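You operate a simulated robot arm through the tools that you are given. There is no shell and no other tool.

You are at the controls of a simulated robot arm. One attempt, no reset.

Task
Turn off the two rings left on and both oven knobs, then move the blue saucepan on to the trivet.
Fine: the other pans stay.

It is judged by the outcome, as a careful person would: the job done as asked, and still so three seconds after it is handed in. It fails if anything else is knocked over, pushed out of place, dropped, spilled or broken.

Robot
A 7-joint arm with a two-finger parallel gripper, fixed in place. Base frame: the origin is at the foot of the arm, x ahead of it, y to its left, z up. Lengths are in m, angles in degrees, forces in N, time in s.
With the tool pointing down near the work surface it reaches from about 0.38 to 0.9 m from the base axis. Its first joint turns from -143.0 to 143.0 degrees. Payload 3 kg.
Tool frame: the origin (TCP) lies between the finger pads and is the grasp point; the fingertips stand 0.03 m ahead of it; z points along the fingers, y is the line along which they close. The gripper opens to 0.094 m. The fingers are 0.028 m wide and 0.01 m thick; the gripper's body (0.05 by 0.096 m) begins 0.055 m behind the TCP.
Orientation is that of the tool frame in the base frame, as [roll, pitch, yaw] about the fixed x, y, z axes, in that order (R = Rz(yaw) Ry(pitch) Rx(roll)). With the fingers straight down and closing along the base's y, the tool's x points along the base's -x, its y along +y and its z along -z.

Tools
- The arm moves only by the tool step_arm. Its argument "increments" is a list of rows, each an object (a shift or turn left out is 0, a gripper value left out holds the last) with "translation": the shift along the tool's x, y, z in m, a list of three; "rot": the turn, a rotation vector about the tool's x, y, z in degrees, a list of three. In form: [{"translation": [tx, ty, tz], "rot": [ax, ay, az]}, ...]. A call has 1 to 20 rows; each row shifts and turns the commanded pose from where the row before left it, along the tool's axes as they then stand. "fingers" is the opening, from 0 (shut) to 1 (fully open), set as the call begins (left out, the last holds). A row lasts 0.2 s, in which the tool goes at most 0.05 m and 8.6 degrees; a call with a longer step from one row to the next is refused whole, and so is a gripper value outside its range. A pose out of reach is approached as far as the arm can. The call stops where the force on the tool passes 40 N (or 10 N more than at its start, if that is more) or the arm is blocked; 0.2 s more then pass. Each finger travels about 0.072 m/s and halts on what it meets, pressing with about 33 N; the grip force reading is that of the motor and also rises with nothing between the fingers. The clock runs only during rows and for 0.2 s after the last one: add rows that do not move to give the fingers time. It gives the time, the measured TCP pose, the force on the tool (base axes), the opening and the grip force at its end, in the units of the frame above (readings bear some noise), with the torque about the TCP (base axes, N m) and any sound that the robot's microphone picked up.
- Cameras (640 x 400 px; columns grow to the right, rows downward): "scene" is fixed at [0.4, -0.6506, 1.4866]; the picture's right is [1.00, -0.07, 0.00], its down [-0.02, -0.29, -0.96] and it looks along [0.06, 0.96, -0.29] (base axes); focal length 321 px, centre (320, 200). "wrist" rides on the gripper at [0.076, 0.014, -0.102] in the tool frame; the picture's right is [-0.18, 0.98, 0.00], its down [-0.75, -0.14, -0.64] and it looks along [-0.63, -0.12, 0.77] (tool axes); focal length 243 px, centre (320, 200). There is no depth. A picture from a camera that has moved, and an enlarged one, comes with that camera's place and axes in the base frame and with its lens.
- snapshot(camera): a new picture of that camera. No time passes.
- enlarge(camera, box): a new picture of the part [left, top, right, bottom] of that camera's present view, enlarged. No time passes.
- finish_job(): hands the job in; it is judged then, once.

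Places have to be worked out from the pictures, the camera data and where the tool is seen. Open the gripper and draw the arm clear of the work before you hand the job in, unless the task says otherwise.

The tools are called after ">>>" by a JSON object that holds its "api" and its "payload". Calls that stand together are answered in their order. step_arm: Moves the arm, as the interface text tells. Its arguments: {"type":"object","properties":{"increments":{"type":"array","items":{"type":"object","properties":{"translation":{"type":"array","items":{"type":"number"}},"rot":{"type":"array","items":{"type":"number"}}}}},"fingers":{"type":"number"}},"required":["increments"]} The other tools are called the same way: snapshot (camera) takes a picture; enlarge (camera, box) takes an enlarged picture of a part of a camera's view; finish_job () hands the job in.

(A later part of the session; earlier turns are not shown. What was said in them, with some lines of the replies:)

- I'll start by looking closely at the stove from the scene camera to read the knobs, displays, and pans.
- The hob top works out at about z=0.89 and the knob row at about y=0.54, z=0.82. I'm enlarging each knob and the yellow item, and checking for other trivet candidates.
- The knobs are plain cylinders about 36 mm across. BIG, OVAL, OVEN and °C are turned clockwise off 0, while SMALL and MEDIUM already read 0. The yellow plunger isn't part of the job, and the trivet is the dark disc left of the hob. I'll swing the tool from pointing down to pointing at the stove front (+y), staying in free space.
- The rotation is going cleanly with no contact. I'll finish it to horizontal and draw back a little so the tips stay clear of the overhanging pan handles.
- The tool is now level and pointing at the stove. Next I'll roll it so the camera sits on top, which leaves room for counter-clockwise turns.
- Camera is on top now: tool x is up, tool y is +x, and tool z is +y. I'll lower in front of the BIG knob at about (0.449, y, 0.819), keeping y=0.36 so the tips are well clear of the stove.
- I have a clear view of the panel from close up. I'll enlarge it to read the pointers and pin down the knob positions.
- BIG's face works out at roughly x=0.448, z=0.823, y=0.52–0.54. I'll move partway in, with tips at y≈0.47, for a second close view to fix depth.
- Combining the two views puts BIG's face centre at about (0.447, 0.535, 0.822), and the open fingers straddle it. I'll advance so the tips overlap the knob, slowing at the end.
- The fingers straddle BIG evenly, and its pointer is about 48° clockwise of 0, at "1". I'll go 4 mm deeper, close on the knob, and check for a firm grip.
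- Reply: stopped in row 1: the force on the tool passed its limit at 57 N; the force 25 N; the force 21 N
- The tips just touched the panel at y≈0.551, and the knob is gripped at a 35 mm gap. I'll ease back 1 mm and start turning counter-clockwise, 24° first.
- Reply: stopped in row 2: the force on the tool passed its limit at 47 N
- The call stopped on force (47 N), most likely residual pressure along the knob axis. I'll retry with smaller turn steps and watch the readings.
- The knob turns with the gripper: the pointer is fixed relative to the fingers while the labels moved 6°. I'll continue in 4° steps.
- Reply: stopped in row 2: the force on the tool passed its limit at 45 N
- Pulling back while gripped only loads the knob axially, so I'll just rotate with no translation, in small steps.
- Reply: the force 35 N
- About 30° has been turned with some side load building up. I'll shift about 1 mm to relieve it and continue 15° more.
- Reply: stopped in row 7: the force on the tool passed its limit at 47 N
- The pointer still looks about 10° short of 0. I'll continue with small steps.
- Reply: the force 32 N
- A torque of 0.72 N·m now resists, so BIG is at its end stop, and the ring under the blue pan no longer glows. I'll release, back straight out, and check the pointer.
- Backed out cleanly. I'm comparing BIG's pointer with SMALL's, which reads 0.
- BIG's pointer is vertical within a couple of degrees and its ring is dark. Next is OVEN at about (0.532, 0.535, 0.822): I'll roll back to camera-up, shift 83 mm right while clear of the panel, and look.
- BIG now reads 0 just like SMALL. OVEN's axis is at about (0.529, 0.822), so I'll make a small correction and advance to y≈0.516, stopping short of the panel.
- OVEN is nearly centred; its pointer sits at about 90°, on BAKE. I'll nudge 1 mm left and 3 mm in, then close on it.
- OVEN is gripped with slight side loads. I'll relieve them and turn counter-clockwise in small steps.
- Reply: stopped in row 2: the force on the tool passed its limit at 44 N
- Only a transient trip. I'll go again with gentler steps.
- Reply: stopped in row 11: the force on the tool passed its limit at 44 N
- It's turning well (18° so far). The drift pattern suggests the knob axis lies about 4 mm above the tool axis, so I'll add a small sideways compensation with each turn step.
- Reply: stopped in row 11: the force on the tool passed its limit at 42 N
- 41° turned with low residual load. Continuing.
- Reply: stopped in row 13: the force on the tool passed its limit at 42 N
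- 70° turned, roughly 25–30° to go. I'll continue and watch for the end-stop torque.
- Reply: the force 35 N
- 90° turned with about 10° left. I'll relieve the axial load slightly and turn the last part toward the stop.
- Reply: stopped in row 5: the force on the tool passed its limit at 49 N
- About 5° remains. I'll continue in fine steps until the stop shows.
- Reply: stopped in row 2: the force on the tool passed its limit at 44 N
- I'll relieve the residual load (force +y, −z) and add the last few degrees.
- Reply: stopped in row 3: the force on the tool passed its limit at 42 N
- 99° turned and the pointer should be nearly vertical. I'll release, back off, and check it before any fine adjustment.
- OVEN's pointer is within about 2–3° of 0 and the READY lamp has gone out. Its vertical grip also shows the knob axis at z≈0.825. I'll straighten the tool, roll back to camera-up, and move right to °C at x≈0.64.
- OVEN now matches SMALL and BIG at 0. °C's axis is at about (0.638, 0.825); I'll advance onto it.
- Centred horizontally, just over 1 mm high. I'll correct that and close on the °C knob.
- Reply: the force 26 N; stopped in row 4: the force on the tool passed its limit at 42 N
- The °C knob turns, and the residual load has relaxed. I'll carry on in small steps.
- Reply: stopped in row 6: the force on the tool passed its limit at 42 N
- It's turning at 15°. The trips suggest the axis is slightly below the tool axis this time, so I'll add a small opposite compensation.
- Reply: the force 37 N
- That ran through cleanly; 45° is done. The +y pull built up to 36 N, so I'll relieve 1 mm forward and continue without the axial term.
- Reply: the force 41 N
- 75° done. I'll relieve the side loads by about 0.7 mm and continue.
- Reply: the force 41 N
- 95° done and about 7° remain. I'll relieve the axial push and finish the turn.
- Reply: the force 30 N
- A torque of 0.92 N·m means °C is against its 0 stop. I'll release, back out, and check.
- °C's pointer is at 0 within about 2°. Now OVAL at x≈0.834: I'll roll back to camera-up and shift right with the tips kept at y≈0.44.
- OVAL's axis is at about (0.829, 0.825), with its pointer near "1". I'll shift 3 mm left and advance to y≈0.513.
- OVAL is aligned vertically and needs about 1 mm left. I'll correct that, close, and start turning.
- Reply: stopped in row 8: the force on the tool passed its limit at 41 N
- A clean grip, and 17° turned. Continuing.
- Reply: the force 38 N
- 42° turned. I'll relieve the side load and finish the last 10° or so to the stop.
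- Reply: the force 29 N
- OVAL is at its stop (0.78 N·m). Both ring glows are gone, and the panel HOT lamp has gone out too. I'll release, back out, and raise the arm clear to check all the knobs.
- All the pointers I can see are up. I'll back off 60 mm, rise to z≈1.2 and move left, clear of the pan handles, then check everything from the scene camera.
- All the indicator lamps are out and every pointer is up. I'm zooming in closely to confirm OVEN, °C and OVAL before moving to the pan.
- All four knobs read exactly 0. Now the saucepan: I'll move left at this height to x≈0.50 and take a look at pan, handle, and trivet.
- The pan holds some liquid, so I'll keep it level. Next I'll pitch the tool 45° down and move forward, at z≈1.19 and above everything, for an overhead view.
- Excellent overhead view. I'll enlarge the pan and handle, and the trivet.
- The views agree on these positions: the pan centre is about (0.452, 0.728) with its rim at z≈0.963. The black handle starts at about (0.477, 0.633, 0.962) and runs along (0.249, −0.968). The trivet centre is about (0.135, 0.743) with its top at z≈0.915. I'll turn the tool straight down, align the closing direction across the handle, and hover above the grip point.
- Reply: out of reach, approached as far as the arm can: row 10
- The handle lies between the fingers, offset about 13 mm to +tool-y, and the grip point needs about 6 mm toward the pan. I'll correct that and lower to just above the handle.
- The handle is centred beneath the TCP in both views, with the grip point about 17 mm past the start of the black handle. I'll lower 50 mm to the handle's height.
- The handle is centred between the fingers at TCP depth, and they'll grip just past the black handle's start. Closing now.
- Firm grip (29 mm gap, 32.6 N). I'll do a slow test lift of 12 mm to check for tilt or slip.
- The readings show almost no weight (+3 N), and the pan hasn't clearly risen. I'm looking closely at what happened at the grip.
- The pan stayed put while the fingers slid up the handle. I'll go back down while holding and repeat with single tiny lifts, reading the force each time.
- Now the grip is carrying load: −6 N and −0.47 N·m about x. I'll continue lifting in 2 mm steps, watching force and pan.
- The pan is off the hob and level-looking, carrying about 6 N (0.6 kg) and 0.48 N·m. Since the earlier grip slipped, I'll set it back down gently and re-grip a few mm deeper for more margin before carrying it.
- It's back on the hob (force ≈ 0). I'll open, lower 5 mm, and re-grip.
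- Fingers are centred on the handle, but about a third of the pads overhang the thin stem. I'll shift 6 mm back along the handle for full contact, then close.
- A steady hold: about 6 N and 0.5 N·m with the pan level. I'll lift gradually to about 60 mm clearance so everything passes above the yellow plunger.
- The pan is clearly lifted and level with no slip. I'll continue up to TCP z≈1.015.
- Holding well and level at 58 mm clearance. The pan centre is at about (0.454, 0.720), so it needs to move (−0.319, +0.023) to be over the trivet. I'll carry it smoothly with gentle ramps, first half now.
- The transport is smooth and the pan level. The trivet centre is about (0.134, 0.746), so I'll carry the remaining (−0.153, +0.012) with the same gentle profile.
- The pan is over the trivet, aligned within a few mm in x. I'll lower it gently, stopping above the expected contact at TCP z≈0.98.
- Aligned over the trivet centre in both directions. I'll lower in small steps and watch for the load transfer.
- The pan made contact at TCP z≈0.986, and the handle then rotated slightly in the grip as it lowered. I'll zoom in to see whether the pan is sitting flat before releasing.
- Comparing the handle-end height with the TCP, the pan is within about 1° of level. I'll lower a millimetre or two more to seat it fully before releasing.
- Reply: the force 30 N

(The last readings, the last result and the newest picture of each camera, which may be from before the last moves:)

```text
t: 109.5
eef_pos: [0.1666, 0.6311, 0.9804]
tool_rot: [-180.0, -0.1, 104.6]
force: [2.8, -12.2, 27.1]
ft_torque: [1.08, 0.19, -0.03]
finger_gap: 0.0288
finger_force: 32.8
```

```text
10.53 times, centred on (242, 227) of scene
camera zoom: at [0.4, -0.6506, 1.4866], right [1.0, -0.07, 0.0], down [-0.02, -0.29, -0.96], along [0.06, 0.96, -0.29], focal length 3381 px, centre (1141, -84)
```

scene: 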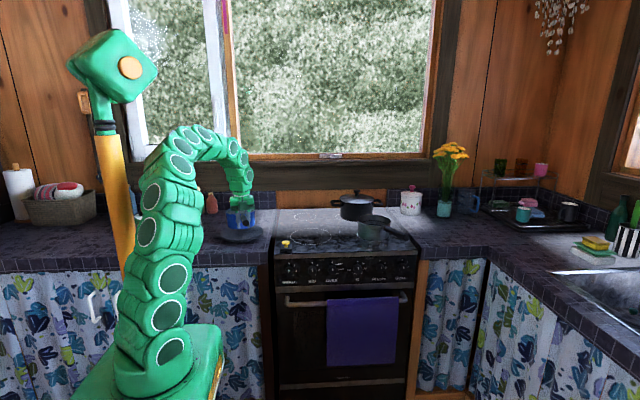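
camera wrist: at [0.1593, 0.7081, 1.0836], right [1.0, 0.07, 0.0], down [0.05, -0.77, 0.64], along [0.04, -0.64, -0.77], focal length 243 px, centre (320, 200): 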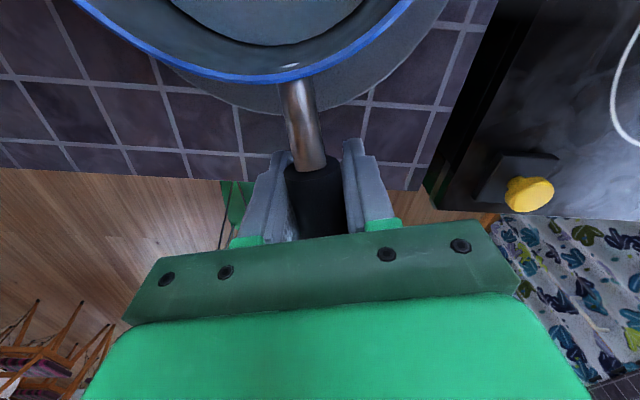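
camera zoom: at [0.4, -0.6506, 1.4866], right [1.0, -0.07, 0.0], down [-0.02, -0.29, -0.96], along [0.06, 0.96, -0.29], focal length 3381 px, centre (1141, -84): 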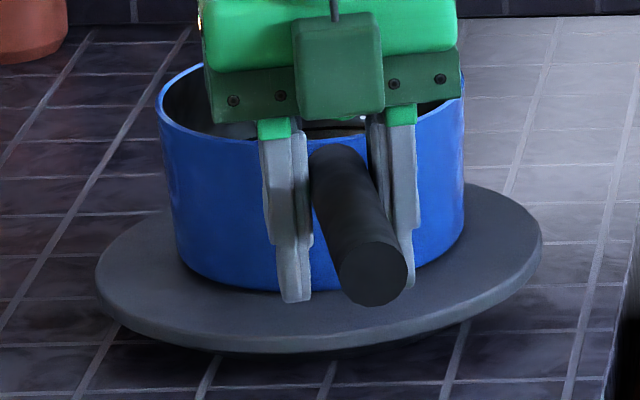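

The force is now rising stiffly (27 N), so the pan is seated flat on the trivet. I'll relieve the pressure by 1 mm and open the fingers.

>>> {"api": "step_arm", "payload": {"increments": [{"translation": [0, 0, -0.001]}]}}

>>> {"api": "step_arm", "payload": {"increments": [{}, {}, {}], "fingers": 0.6}}

>>> {"api": "enlarge", "payload": {"camera": "scene", "box": [216, 208, 268, 246]}}

>>> {"api": "snapshot", "payload": {"camera": "wrist"}}

```text
t: 109.9
eef_pos: [0.1644, 0.6309, 0.9798]
tool_rot: [-179.9, 0.0, 104.7]
force: [0.4, 2.1, -0.9]
ft_torque: [0.01, -0.06, -0.03]
finger_gap: 0.0287
finger_force: 33.5
```

```text
t: 110.7
eef_pos: [0.1644, 0.6308, 0.98]
tool_rot: [-179.9, -0.1, 104.6]
force: [0.1, 0.6, -0.2]
ft_torque: [0.01, 0.03, -0.03]
finger_gap: 0.0564
finger_force: 0.1
```

```text
10.53 times, centred on (242, 227) of scene
camera zoom: at [0.4, -0.6506, 1.4866], right [1.0, -0.07, 0.0], down [-0.02, -0.29, -0.96], along [0.06, 0.96, -0.29], focal length 3381 px, centre (1141, -84)
```

zoom: 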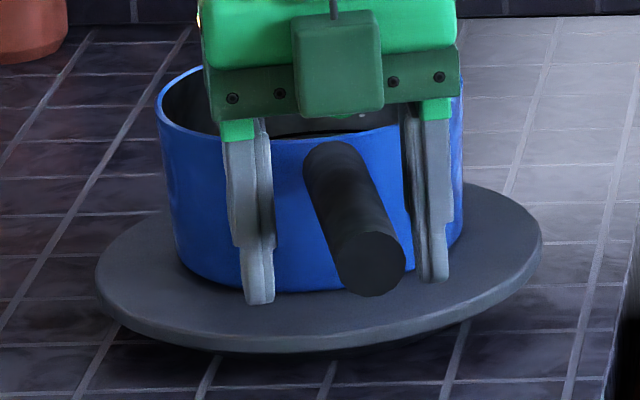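

```text
taken
camera wrist: at [0.1593, 0.7073, 1.0828], right [1.0, 0.07, 0.0], down [0.05, -0.77, 0.64], along [0.04, -0.64, -0.77], focal length 243 px, centre (320, 200)
```

wrist: 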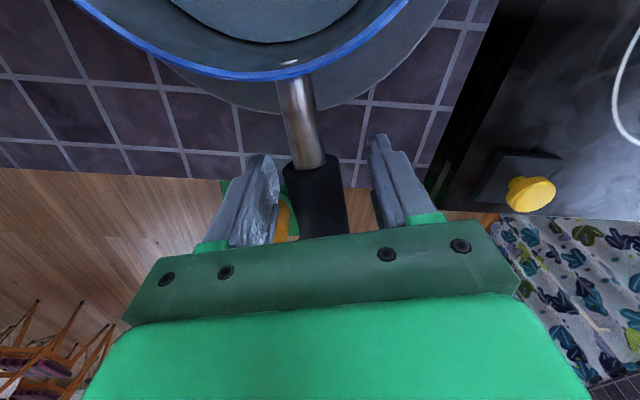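

Released: the pan rests stably on the trivet with both fingers clear of the handle. I'll raise the tool straight up.

>>> {"api": "step_arm", "payload": {"increments": [{"translation": [0, 0, -0.01]}, {"translation": [0, 0, -0.015]}, {"translation": [0, 0, -0.02]}, {"translation": [0, 0, -0.03]}, {"translation": [0, 0, -0.04]}, {"translation": [0, 0, -0.04]}]}}

>>> {"api": "snapshot", "payload": {"camera": "scene"}}

>>> {"api": "enlarge", "payload": {"camera": "scene", "box": [200, 190, 300, 252]}}

>>> {"api": "snapshot", "payload": {"camera": "wrist"}}

```text
t: 112.1
eef_pos: [0.1643, 0.628, 1.1328]
tool_rot: [-179.9, -0.1, 104.6]
force: [0.6, -0.2, 0.3]
ft_torque: [0.0, 0.02, 0.0]
finger_gap: 0.0564
finger_force: 0.1
```

```text
taken
```

scene: 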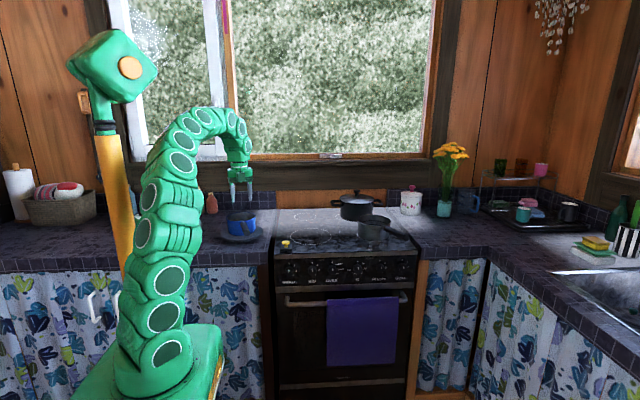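

```text
6.40 times, centred on (250, 221) of scene
camera zoom: at [0.4, -0.6506, 1.4866], right [1.0, -0.07, 0.0], down [-0.02, -0.29, -0.96], along [0.06, 0.96, -0.29], focal length 2056 px, centre (768, 66)
```

zoom: 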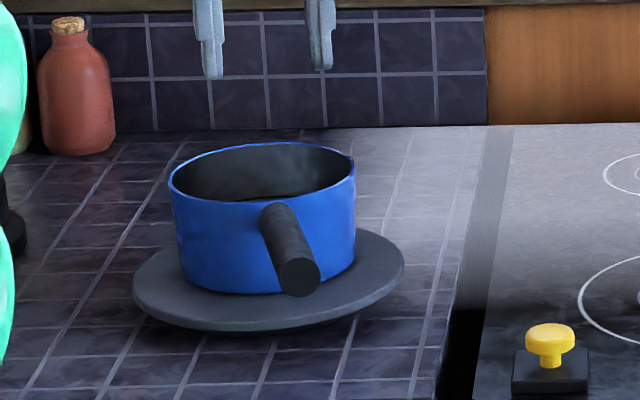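

```text
taken
camera wrist: at [0.1595, 0.7047, 1.2356], right [1.0, 0.07, 0.0], down [0.05, -0.77, 0.64], along [0.04, -0.64, -0.77], focal length 243 px, centre (320, 200)
```

wrist: 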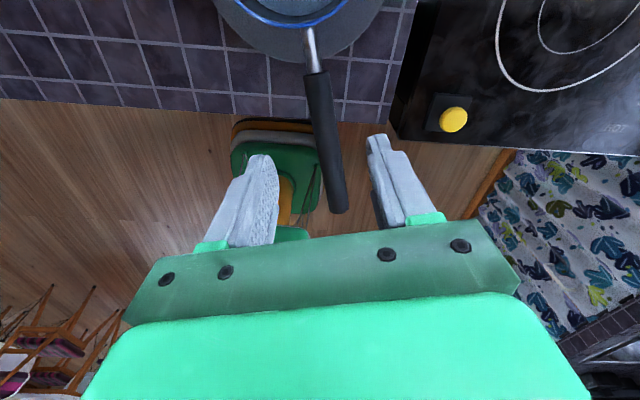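

The pan is on the trivet and the gripper is clear. I'll zoom in to check it sits flat, then look over the rest of the scene.

>>> {"api": "enlarge", "payload": {"camera": "scene", "box": [218, 206, 266, 246]}}

>>> {"api": "enlarge", "payload": {"camera": "scene", "box": [260, 180, 430, 290]}}

>>> {"api": "enlarge", "payload": {"camera": "wrist", "box": [200, 0, 460, 220]}}

```text
10.00 times, centred on (242, 226) of scene
camera zoom: at [0.4, -0.6506, 1.4866], right [1.0, -0.07, 0.0], down [-0.02, -0.29, -0.96], along [0.06, 0.96, -0.29], focal length 3212 px, centre (1100, -60)
```

zoom: 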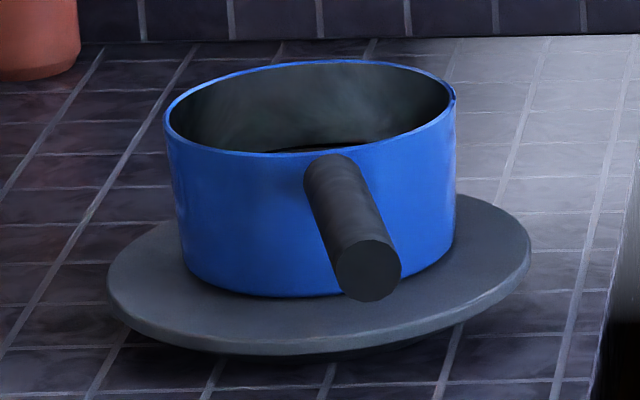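

```text
3.64 times, centred on (345, 235) of scene
camera zoom: at [0.4, -0.6506, 1.4866], right [1.0, -0.07, 0.0], down [-0.02, -0.29, -0.96], along [0.06, 0.96, -0.29], focal length 1168 px, centre (229, 73)
```

zoom: 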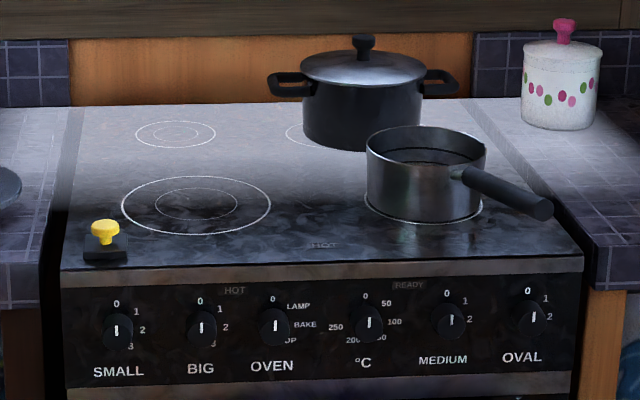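

```text
1.82 times, centred on (330, 110) of wrist
camera zoom: at [0.1595, 0.7047, 1.2356], right [1.0, 0.07, 0.0], down [0.05, -0.77, 0.64], along [0.04, -0.64, -0.77], focal length 441 px, centre (302, 364)
```

zoom: 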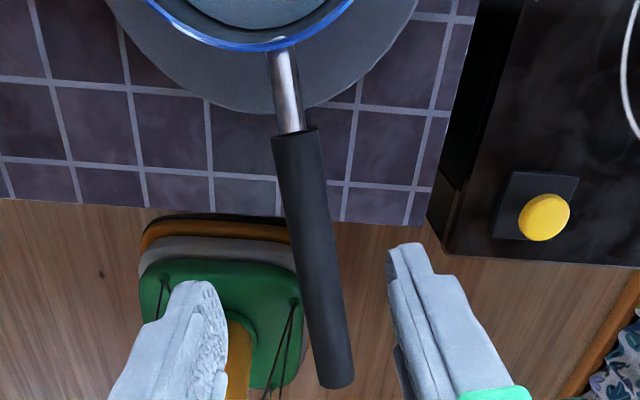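

The rim and trivet both project as level, the pan is wholly on the trivet, and the other pans and yellow plunger haven't moved. I'll draw the arm back to an open position in front of the stove, staying high.

>>> {"api": "step_arm", "payload": {"increments": [{"translation": [0, 0, -0.02]}, {"translation": [-0.0286, 0.0225, -0.002]}, {"translation": [-0.0286, 0.0225, -0.002]}, {"translation": [-0.0286, 0.0225, -0.002]}, {"translation": [-0.0286, 0.0225, -0.002]}, {"translation": [-0.0286, 0.0225, -0.002]}, {"translation": [-0.0286, 0.0225, -0.002]}, {"translation": [-0.0286, 0.0225, -0.002]}, {"translation": [-0.0286, 0.0225, -0.002]}, {"translation": [-0.0286, 0.0225, -0.002]}, {"translation": [-0.0286, 0.0225, -0.002]}, {}, {}, {}], "fingers": 1}}

>>> {"api": "snapshot", "payload": {"camera": "scene"}}

>>> {"api": "enlarge", "payload": {"camera": "scene", "box": [190, 180, 350, 280]}}

>>> {"api": "enlarge", "payload": {"camera": "scene", "box": [270, 245, 425, 300]}}

```text
t: 115.1
eef_pos: [0.4545, 0.4117, 1.1744]
tool_rot: [-179.9, -0.1, 104.7]
force: [0.1, -1.0, -0.3]
ft_torque: [0.0, -0.02, 0.0]
finger_gap: 0.094
finger_force: 0.0
```

```text
taken
```

scene: 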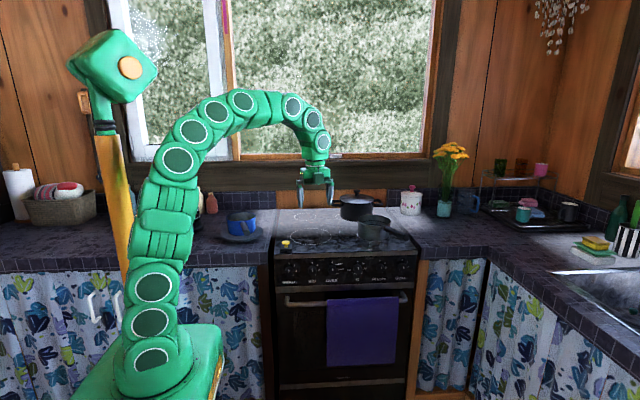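

```text
4.00 times, centred on (270, 230) of scene
camera zoom: at [0.4, -0.6506, 1.4866], right [1.0, -0.07, 0.0], down [-0.02, -0.29, -0.96], along [0.06, 0.96, -0.29], focal length 1285 px, centre (520, 80)
```

zoom: 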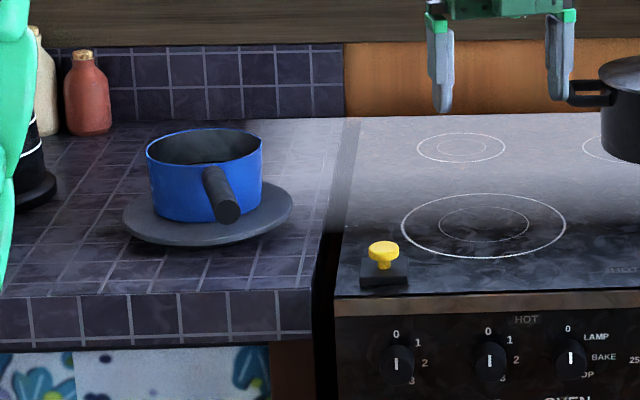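

```text
4.13 times, centred on (348, 272) of scene
camera zoom: at [0.4, -0.6506, 1.4866], right [1.0, -0.07, 0.0], down [-0.02, -0.29, -0.96], along [0.06, 0.96, -0.29], focal length 1326 px, centre (206, -99)
```

zoom: 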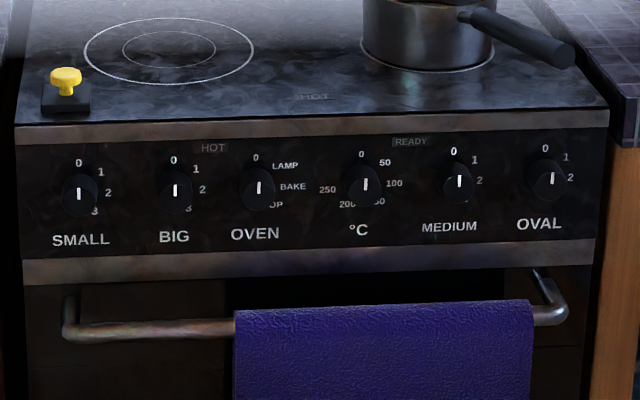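

Everything checks out:
- All six knobs point to 0 and every indicator lamp is out.
- The blue saucepan sits flat on the trivet, and the other pans and items are where they were.
- The gripper is open and clear.

Handing in.

>>> {"api": "finish_job", "payload": {}}

```text
The job is handed in.
```

The two rings left on (BIG and OVAL) and both oven knobs (OVEN and °C) are off, and the blue saucepan is on the trivet.

- **Knobs:** all six pointers read 0. The ring glow and the HOT and READY lamps are out.
- **Saucepan:** it sits level and fully on the trivet, roughly 1 cm behind its centre. My first lift attempt slipped on the handle without moving the pan, so I re-gripped lower. The pan tilted about 3° in the grip while I carried it, but I saw no spill.
- **Everything else:** the steel pan, the stockpot and the yellow plunger look unmoved. The gripper is open and the arm is back in front of the stove, clear of the work.
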